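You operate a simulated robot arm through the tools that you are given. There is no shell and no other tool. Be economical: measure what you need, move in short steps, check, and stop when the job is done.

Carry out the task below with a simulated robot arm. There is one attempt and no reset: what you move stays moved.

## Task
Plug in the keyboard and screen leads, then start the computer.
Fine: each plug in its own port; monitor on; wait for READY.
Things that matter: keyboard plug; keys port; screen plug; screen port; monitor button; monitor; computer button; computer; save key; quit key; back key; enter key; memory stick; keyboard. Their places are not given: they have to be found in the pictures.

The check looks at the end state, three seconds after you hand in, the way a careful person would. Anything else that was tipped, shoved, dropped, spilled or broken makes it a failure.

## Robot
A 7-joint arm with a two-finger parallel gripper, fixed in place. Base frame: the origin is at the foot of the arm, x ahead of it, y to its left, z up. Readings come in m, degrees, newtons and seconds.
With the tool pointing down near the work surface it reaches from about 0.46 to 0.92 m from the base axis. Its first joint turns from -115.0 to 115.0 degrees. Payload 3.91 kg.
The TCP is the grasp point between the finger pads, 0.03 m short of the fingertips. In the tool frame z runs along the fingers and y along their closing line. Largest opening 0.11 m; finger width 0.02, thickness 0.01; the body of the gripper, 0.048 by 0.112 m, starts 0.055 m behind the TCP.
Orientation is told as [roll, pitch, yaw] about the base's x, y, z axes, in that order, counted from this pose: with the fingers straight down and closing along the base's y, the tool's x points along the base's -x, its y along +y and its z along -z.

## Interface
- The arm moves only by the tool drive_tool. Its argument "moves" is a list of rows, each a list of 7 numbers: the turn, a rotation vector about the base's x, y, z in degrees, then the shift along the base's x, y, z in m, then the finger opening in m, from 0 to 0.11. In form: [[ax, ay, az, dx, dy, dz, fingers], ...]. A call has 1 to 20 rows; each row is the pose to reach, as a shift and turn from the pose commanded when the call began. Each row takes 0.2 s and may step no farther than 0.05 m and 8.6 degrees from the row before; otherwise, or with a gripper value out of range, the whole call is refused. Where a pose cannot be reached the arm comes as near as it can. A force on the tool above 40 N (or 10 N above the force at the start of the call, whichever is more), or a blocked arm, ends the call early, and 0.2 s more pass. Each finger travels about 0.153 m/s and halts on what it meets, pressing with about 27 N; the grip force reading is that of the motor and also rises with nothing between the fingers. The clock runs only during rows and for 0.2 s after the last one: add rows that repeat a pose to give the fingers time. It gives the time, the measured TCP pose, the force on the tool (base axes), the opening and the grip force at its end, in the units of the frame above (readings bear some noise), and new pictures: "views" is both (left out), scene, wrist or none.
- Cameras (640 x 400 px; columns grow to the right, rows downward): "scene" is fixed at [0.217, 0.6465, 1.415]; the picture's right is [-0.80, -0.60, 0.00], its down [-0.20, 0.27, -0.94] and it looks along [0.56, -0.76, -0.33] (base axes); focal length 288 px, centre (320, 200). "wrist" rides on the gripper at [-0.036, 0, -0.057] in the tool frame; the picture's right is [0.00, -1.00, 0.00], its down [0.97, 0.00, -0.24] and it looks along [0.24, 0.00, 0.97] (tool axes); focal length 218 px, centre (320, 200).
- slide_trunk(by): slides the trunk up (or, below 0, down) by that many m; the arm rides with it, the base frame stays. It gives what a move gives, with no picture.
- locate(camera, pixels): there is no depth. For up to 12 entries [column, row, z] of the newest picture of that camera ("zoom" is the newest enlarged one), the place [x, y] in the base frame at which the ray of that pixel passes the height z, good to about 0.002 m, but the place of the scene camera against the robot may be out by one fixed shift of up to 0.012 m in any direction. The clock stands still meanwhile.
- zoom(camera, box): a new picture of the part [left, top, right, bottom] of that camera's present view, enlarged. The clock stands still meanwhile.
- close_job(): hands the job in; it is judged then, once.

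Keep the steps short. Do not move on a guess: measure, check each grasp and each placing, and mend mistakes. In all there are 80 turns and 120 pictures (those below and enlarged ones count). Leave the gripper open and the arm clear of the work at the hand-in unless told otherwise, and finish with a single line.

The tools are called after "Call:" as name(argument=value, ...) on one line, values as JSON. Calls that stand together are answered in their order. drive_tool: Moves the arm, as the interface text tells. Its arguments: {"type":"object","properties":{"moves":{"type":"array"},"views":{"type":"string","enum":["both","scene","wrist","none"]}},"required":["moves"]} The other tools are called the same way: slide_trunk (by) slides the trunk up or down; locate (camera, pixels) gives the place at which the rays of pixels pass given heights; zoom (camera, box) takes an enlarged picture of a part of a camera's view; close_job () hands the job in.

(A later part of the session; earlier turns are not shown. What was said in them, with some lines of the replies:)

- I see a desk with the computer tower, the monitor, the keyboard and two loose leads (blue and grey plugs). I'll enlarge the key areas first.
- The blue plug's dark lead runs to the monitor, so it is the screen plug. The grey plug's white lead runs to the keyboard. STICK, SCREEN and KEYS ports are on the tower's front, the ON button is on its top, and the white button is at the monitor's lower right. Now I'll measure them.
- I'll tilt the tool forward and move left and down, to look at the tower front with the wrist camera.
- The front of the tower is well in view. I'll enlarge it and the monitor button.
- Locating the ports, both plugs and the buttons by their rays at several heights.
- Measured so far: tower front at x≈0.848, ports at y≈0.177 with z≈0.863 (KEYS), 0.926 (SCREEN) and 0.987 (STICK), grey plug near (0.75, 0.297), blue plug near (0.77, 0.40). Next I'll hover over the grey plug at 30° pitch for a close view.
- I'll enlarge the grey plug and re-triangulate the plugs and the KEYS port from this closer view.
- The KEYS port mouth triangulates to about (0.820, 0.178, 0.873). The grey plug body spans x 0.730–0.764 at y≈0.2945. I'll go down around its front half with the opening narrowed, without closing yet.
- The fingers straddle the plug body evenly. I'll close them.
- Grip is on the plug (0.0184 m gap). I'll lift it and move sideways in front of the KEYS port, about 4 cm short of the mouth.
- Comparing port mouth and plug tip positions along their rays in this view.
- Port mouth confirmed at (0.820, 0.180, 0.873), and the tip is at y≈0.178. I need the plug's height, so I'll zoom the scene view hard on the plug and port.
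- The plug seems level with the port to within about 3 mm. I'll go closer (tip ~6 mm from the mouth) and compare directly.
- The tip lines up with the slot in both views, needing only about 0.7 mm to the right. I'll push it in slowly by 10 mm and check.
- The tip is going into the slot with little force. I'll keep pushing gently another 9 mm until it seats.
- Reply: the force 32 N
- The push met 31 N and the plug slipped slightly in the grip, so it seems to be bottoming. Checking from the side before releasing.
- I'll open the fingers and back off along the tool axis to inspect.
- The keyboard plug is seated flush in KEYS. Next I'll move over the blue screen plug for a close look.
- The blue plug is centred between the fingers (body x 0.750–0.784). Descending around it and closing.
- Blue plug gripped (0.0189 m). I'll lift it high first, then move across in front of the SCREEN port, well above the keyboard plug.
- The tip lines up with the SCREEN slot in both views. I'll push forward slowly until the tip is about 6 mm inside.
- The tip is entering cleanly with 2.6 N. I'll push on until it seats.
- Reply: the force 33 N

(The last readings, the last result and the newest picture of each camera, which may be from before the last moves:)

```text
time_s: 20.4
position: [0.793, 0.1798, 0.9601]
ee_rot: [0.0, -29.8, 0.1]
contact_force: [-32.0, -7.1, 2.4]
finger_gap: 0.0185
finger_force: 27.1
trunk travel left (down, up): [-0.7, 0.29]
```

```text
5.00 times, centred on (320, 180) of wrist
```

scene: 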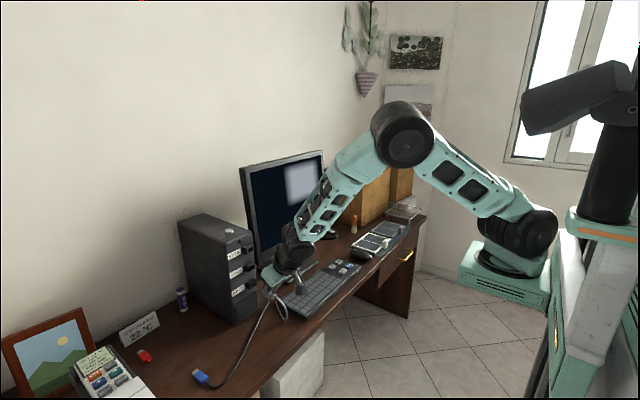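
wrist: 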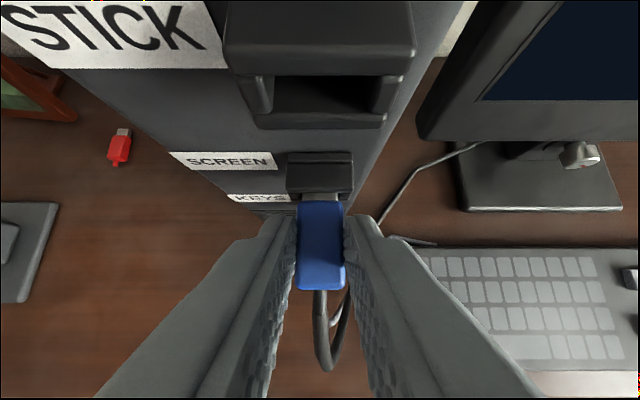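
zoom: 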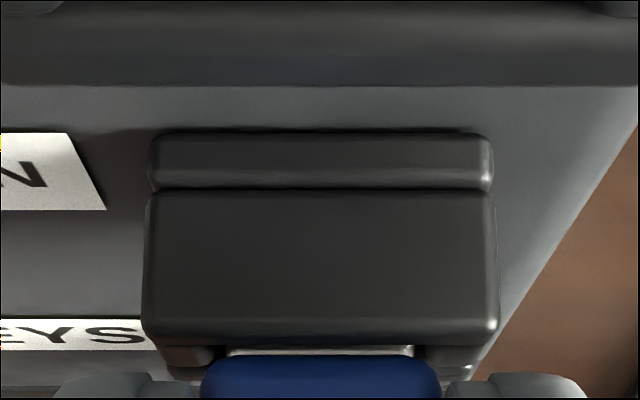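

Same seating as the first plug (32 N, body at the mouth). Releasing and backing off to check.

Call:
drive_tool(moves=[[0, 0, 0, -0.004, 0, 0, 0.03], [0, 0, 0, -0.004, 0, 0, 0.04], [0, 0, 0, -0.014, 0, 0.017, 0.04], [0, 0, 0, -0.034, 0, 0.04, 0.04], [0, 0, 0, -0.07, 0, 0.06, 0.04], [0, 0, 0, -0.1, 0, 0.08, 0.04], [0, 0, 0, -0.1, 0, 0.08, 0.04]], views="both")

Call:
zoom(camera="scene", box=[228, 255, 292, 295])

Call:
zoom(camera="wrist", box=[256, 90, 384, 170])

```text
time_s: 22.0
position: [0.6958, 0.1802, 1.0414]
ee_rot: [0.0, -30.0, -0.1]
contact_force: [0.6, 0.1, -0.7]
finger_gap: 0.0399
finger_force: 0.0
trunk travel left (down, up): [-0.7, 0.29]
```

scene: 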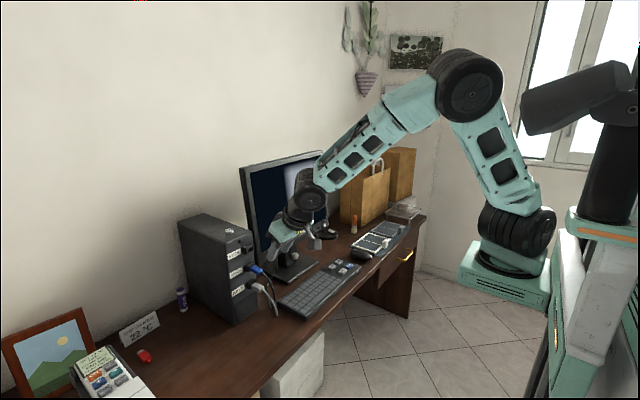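
wrist: 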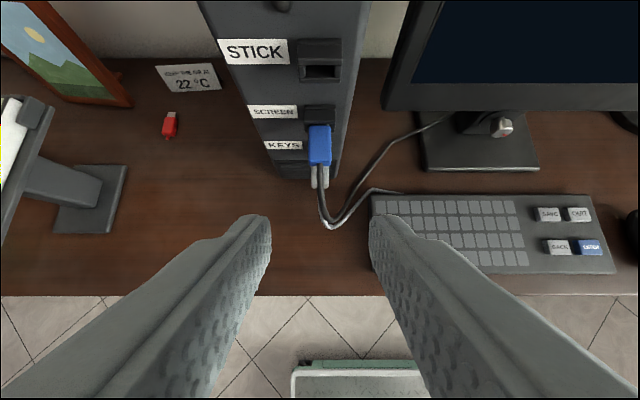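

```text
10.00 times, centred on (260, 275) of scene
```

zoom: 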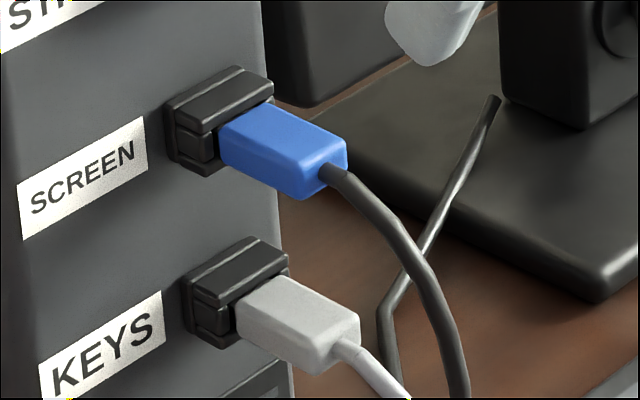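

```text
5.00 times, centred on (320, 130) of wrist
```

zoom: 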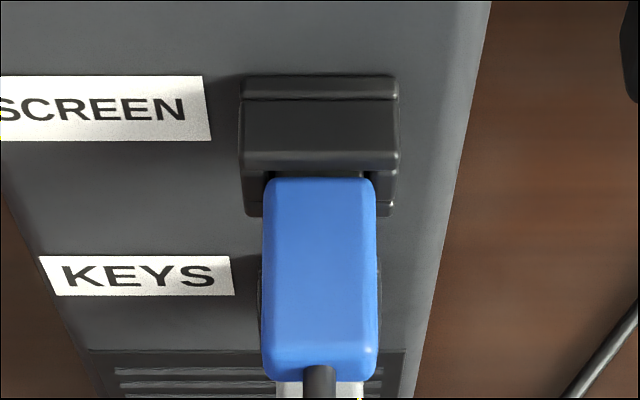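

Both plugs are seated in their own ports. Next I'll back away and move right, fingers closed and tilted up, to view the monitor button.

Call:
drive_tool(moves=[[0, -6, 0, -0.03, -0.03, 0.01, 0.03], [0, -12, 0, -0.06, -0.065, 0.02, 0.02], [0, -18, 0, -0.08, -0.105, 0.03, 0.01], [0, -24, 0, -0.1, -0.145, 0.03, 0.0], [0, -30, 0, -0.11, -0.19, 0.03, 0.0], [0, -36, 0, -0.11, -0.235, 0.03, 0.0], [0, -42, 0, -0.11, -0.28, 0.03, 0.0], [0, -48, 0, -0.11, -0.32, 0.03, 0.0], [0, -48, 0, -0.11, -0.34, 0.03, 0.0], [0, -48, 0, -0.11, -0.34, 0.03, 0.0]], views="wrist")

```text
time_s: 24.2
position: [0.6944, -0.1888, 1.069]
ee_rot: [0.2, -78.1, -0.2]
contact_force: [-1.1, 0.8, -0.9]
finger_gap: 0.0
finger_force: 27.2
out of reach, approached as far as the arm can: row 4, 5, 6, 7, 8, 9, 10
trunk travel left (down, up): [-0.7, 0.29]
```

wrist: 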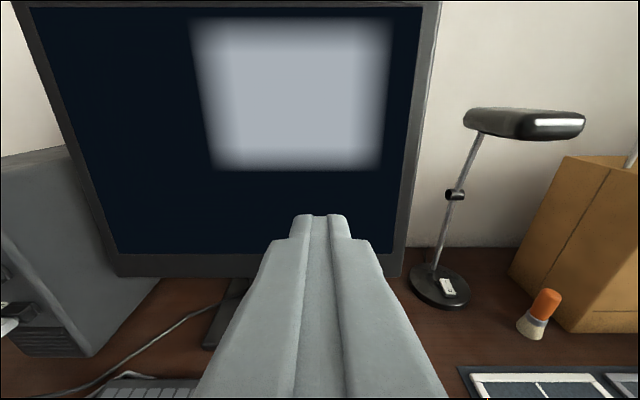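

The arm couldn't reach that far back with this tilt, and the fingers hide the button. I'll reduce the tilt and shift left a little for a clear view.

Call:
drive_tool(moves=[[0, 6, 0, 0, 0.03, 0, 0.0], [0, 12, 0, 0, 0.06, 0, 0.0], [0, 18, 0, 0, 0.09, 0, 0.0], [0, 24, 0, 0, 0.1, 0, 0.0], [0, 24, 0, 0, 0.1, 0, 0.0]], views="both")

```text
time_s: 25.4
position: [0.6947, -0.089, 1.0685]
ee_rot: [0.0, -54.0, 0.0]
contact_force: [-0.3, -0.2, -0.4]
finger_gap: 0.0
finger_force: 27.2
trunk travel left (down, up): [-0.7, 0.29]
```

scene: 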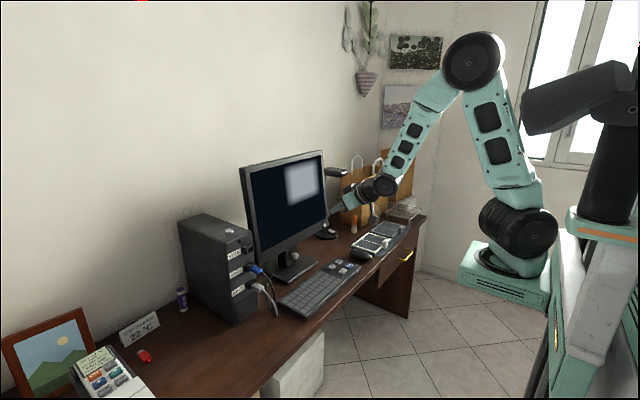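
wrist: 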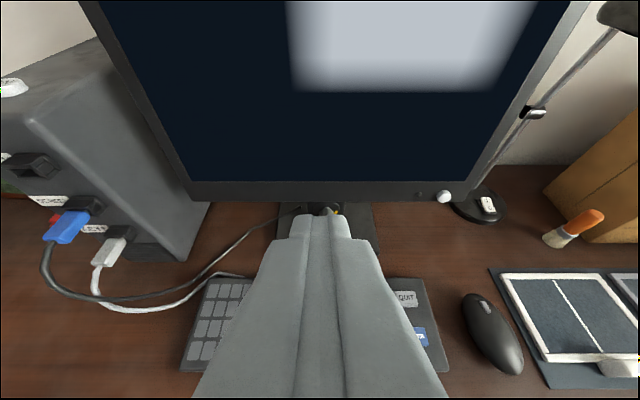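

The button shows at (444,196). Triangulating with the earlier view gives about (0.873, -0.265, 0.898). I'll check that ray.

Call:
locate(camera="wrist", pixels=[[444, 196, 0.898], [444, 196, 0.905], [419, 195, 0.898]])

Call:
zoom(camera="wrist", box=[380, 155, 508, 235])

```text
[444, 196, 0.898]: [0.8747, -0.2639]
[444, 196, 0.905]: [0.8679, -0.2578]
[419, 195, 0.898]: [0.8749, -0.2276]
```

```text
5.00 times, centred on (444, 195) of wrist
```

zoom: 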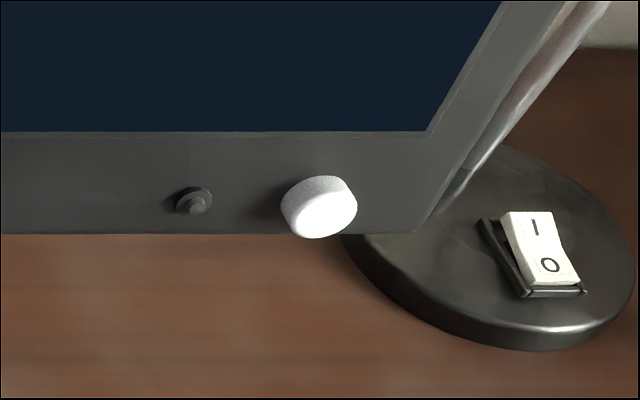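

Confirmed. I'll move the closed fingertips to about 3 cm in front of the button.

Call:
drive_tool(moves=[[0, -3, 0, 0, -0.035, -0.025, 0.0], [0, -6, 0, 0.01, -0.07, -0.05, 0.0], [0, -6, 0, 0.02, -0.105, -0.075, 0.0], [0, -6, 0, 0.04, -0.14, -0.1, 0.0], [0, -6, 0, 0.065, -0.17, -0.125, 0.0], [0, -6, 0, 0.09, -0.175, -0.15, 0.0], [0, -6, 0, 0.115, -0.175, -0.1635, 0.0], [0, -6, 0, 0.115, -0.175, -0.1635, 0.0]], views="both")

Call:
zoom(camera="wrist", box=[240, 130, 400, 230])

Call:
zoom(camera="scene", box=[280, 195, 376, 255])

```text
time_s: 27.2
position: [0.8101, -0.2645, 0.9047]
ee_rot: [0.0, -60.0, -0.1]
contact_force: [0.7, -0.2, -0.2]
finger_gap: 0.0
finger_force: 27.2
trunk travel left (down, up): [-0.7, 0.29]
```

scene: 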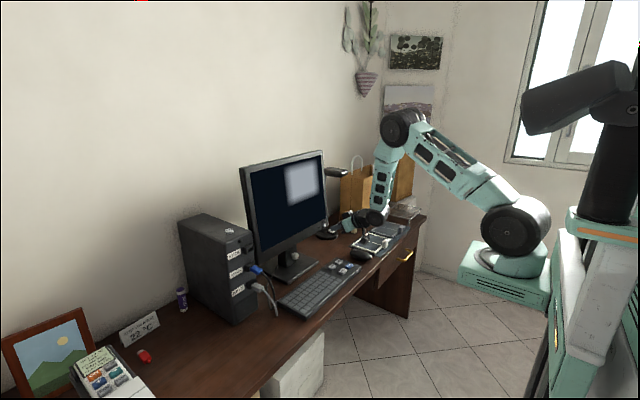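
wrist: 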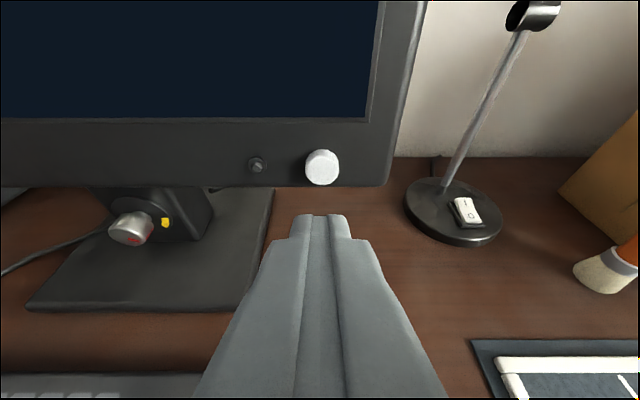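

```text
4.00 times, centred on (320, 180) of wrist
```

zoom: 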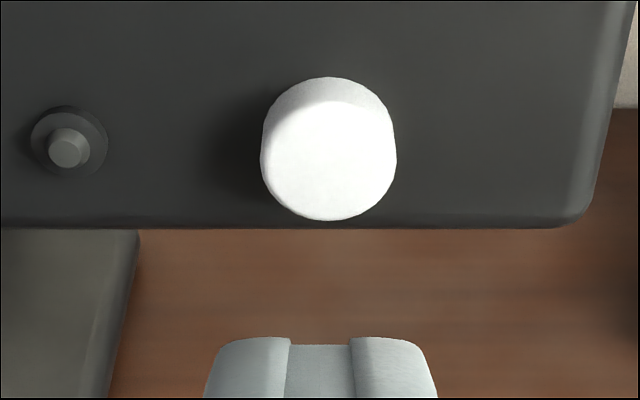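

```text
6.67 times, centred on (328, 225) of scene
```

zoom: 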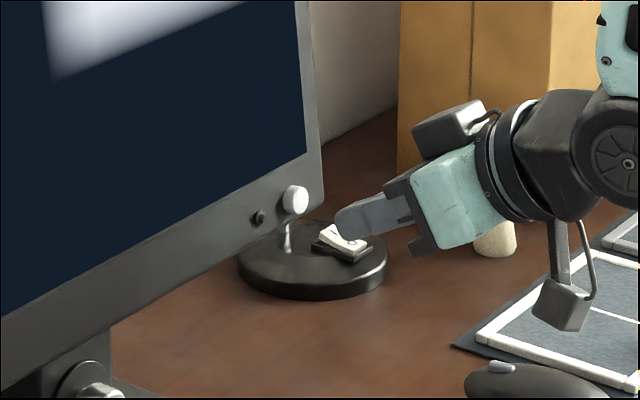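

Tip is in line with the button (height 0.899, y within 1 mm). I'll advance slowly to press it, watching the force.

Call:
drive_tool(moves=[[0, 0, 0, 0.01, -0.001, 0, 0.0], [0, 0, 0, 0.018, -0.001, 0, 0.0], [0, 0, 0, 0.023, -0.001, 0, 0.0], [0, 0, 0, 0.026, -0.001, 0, 0.0], [0, 0, 0, 0.028, -0.001, 0, 0.0]], views="wrist")

Call:
zoom(camera="wrist", box=[240, 150, 400, 250])

```text
time_s: 28.4
position: [0.8393, -0.2645, 0.9043]
ee_rot: [-0.1, -60.0, -0.2]
contact_force: [-0.7, -0.2, 0.5]
finger_gap: 0.0
finger_force: 27.4
trunk travel left (down, up): [-0.7, 0.29]
```

wrist: 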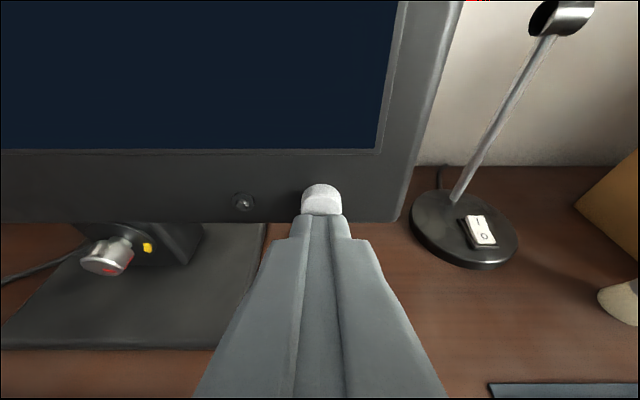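

```text
4.00 times, centred on (320, 200) of wrist
```

zoom: 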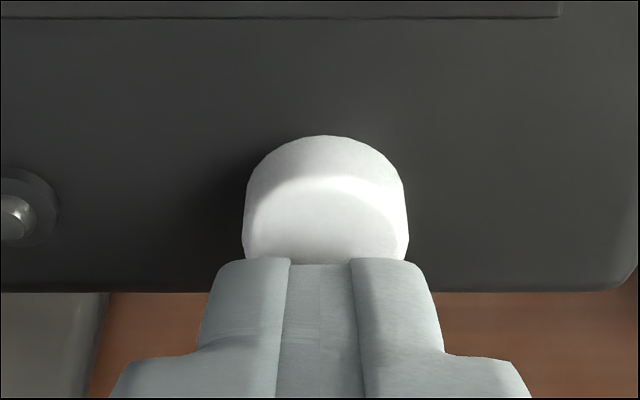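

Just short of the button, in line. Pressing a few millimetres further in 2 mm steps, then holding.

Call:
drive_tool(moves=[[0, 0, 0, 0.002, 0, 0, 0.0], [0, 0, 0, 0.004, 0, 0, 0.0], [0, 0, 0, 0.006, 0, 0, 0.0]], views="wrist")

Call:
zoom(camera="wrist", box=[192, 140, 352, 240])

```text
time_s: 29.2
position: [0.8438, -0.2652, 0.9045]
ee_rot: [-0.1, -60.0, -0.1]
contact_force: [-5.3, 0.4, 0.4]
finger_gap: 0.0
finger_force: 27.2
trunk travel left (down, up): [-0.7, 0.29]
```

wrist: 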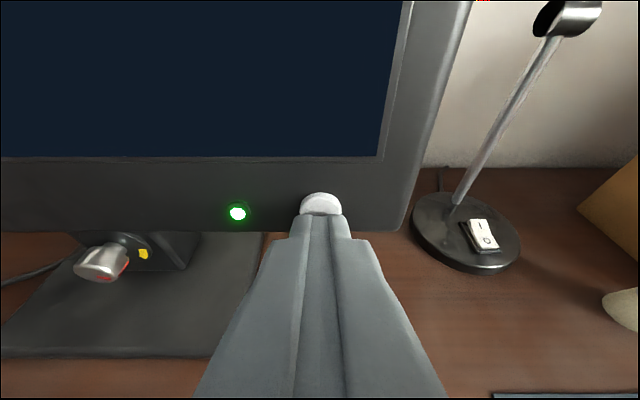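

```text
4.00 times, centred on (272, 190) of wrist
```

zoom: 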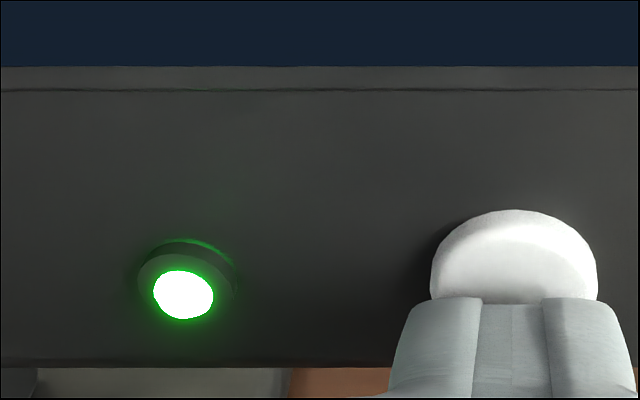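

The monitor's green light is on. Now I'll withdraw straight back, then rise and move left toward the tower top.

Call:
drive_tool(moves=[[0, 0, 0, -0.02, 0, 0, 0.0], [0, 0, 0, -0.06, 0, 0.01, 0.0], [0, 5, 0, -0.1, 0, 0.04, 0.0], [0, 10, 0, -0.12, 0.02, 0.08, 0.0], [0, 15, 0, -0.13, 0.04, 0.12, 0.0], [0, 20, 0, -0.13, 0.07, 0.16, 0.0], [0, 25, 0, -0.13, 0.105, 0.19, 0.0], [0, 30, 0, -0.13, 0.15, 0.2, 0.0], [0, 30, 0, -0.13, 0.195, 0.2, 0.0], [0, 30, 0, -0.13, 0.24, 0.21, 0.0], [0, 30, 0, -0.13, 0.285, 0.22, 0.0], [0, 30, 0, -0.13, 0.33, 0.23, 0.0], [0, 30, 0, -0.12, 0.375, 0.24, 0.0], [0, 30, 0, -0.11, 0.42, 0.25, 0.0], [0, 30, 0, -0.09, 0.46, 0.26, 0.0], [0, 30, 0, -0.09, 0.46, 0.26, 0.0]], views="both")

Call:
zoom(camera="scene", box=[220, 140, 348, 220])

```text
time_s: 32.6
position: [0.7558, 0.1953, 1.1657]
ee_rot: [0.0, -30.1, 0.0]
contact_force: [0.5, 0.2, -0.6]
finger_gap: 0.0001
finger_force: 26.9
trunk travel left (down, up): [-0.7, 0.29]
```

scene: 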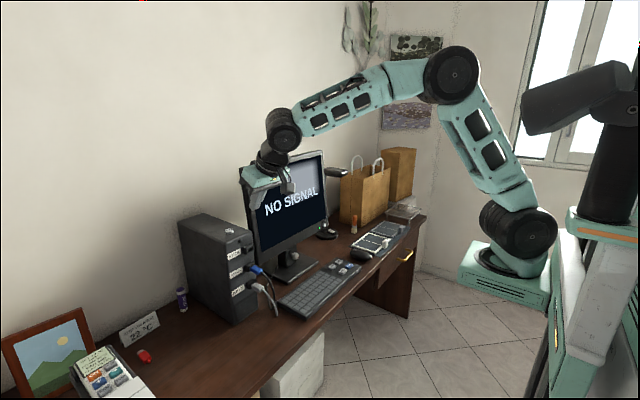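
wrist: 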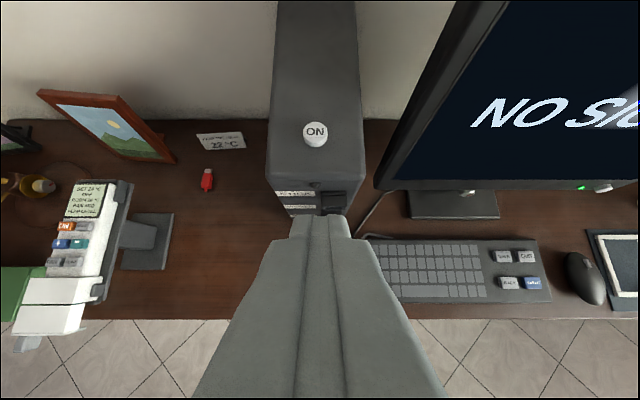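

```text
5.00 times, centred on (284, 180) of scene
```

zoom: 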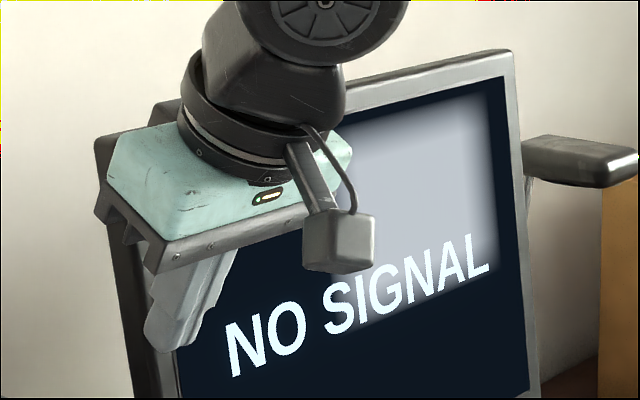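

The monitor shows NO SIGNAL, as expected with the computer still off. The ON button at (315,131) triangulates to about (0.886, 0.200, 1.042). Checking the ray.

Call:
locate(camera="wrist", pixels=[[315, 131, 1.042], [315, 131, 1.035], [270, 180, 1.03], [364, 177, 1.03]])

```text
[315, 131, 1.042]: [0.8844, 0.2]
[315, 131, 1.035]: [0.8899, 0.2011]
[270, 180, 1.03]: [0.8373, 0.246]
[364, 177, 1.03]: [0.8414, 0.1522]
```

I'll hover the closed fingertips about 2 cm above the ON button and look.

Call:
drive_tool(moves=[[0, 0, 0, 0.04, 0.005, 0, 0.0], [0, 0, 0, 0.08, 0.005, -0.01, 0.0], [0, 0, 0, 0.115, 0.005, -0.035, 0.0], [0, 0, 0, 0.123, 0.005, -0.065, 0.0], [0, 0, 0, 0.123, 0.005, -0.073, 0.0], [0, 0, 0, 0.123, 0.005, -0.073, 0.0]], views="wrist")

Call:
zoom(camera="scene", box=[192, 190, 288, 250])

```text
time_s: 34.0
position: [0.8777, 0.1992, 1.0907]
ee_rot: [-0.1, -29.9, 0.0]
contact_force: [0.5, -0.5, -0.1]
finger_gap: 0.0002
finger_force: 26.6
trunk travel left (down, up): [-0.7, 0.29]
```

wrist: 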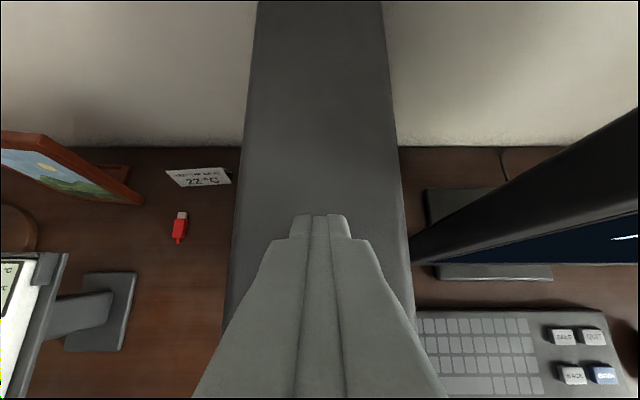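

```text
6.67 times, centred on (240, 220) of scene
```

zoom: 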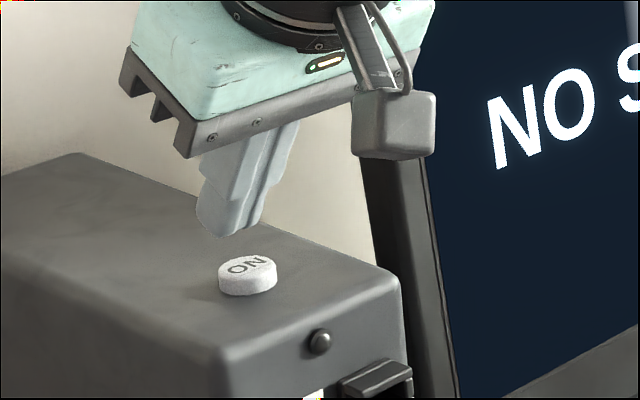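

The tip is directly above the button. I'll press down in small steps, watching force.

Call:
drive_tool(moves=[[0, 0, 0, -0.002, 0, -0.01, 0.0], [0, 0, 0, -0.002, 0, -0.014, 0.0], [0, 0, 0, -0.002, 0, -0.017, 0.0], [0, 0, 0, -0.002, 0, -0.019, 0.0]], views="scene")

Call:
zoom(camera="scene", box=[192, 190, 288, 250])

```text
time_s: 35.0
position: [0.8759, 0.1996, 1.0736]
ee_rot: [0.0, -30.2, 0.0]
contact_force: [1.0, -1.7, 7.6]
finger_gap: 0.0001
finger_force: 26.6
trunk travel left (down, up): [-0.7, 0.29]
```

scene: 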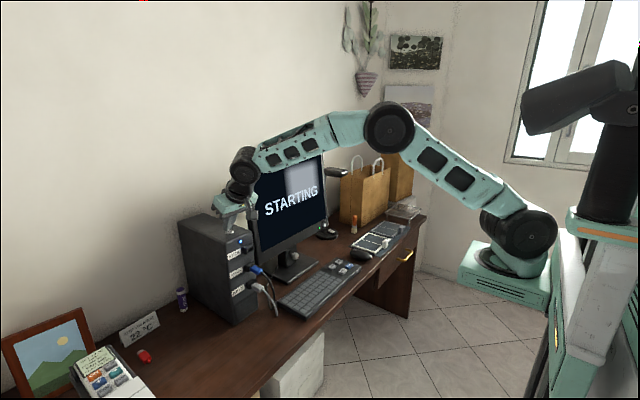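

```text
6.67 times, centred on (240, 220) of scene
```

zoom: 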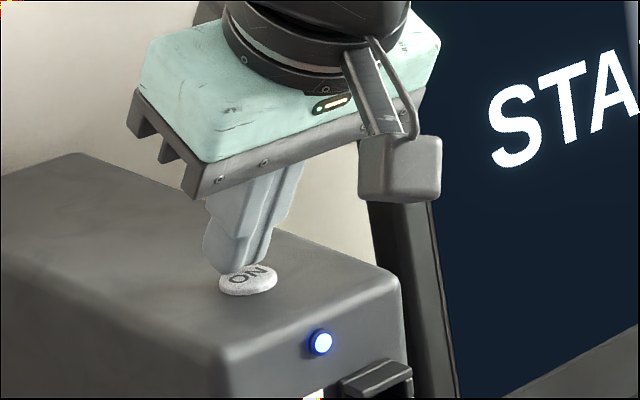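

The monitor says STARTING and the tower's blue light is on. I'll lift straight up, back off, open the gripper and let time run while it starts.

Call:
drive_tool(moves=[[0, 0, 0, 0, 0, 0.03, 0.0], [0, 0, 0, -0.01, 0, 0.07, 0.0], [0, 0, 0, -0.05, 0, 0.09, 0.0], [0, 0, 0, -0.09, 0, 0.1, 0.02], [0, 0, 0, -0.13, 0, 0.1, 0.05], [0, 0, 0, -0.17, -0.02, 0.11, 0.08], [0, 0, 0, -0.21, -0.04, 0.12, 0.1], [0, 0, 0, -0.24, -0.06, 0.13, 0.1], [0, 0, 0, -0.24, -0.06, 0.13, 0.1], [0, 0, 0, -0.24, -0.06, 0.13, 0.1], [0, 0, 0, -0.24, -0.06, 0.13, 0.1], [0, 0, 0, -0.24, -0.06, 0.13, 0.1], [0, 0, 0, -0.24, -0.06, 0.13, 0.1], [0, 0, 0, -0.24, -0.06, 0.13, 0.1], [0, 0, 0, -0.24, -0.06, 0.13, 0.1], [0, 0, 0, -0.24, -0.06, 0.13, 0.1], [0, 0, 0, -0.24, -0.06, 0.13, 0.1]], views="both")

```text
time_s: 38.6
position: [0.6358, 0.1403, 1.2037]
ee_rot: [-0.1, -30.0, 0.0]
contact_force: [-1.0, -0.2, -0.6]
finger_gap: 0.0999
finger_force: 0.0
trunk travel left (down, up): [-0.7, 0.29]
```

scene: 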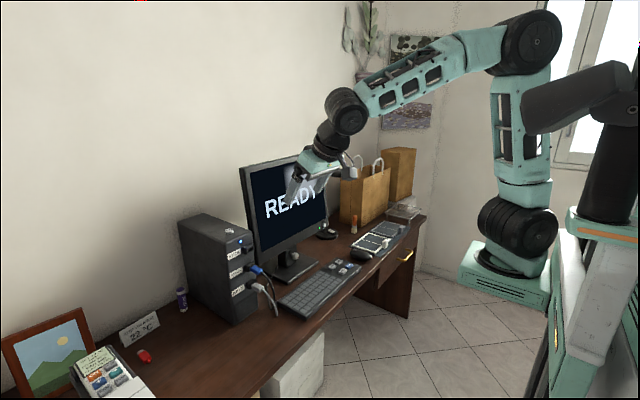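
wrist: 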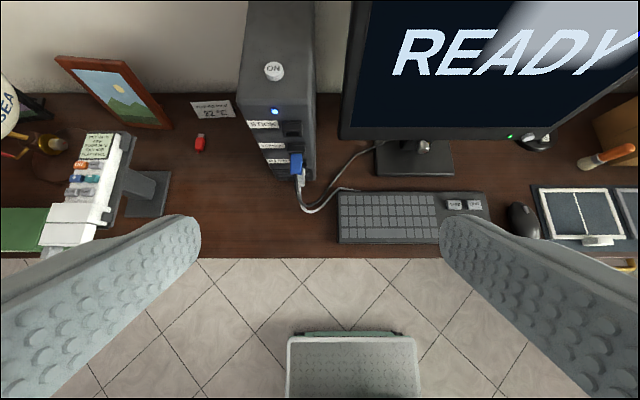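

The monitor shows READY, both plugs are seated, the gripper is open and the arm is clear. Handing in.

Call:
close_job()

```text
The job is handed in.
```

Done: the keyboard lead is in KEYS, the screen lead is in SCREEN, the monitor is on, and the computer is started and showing READY.
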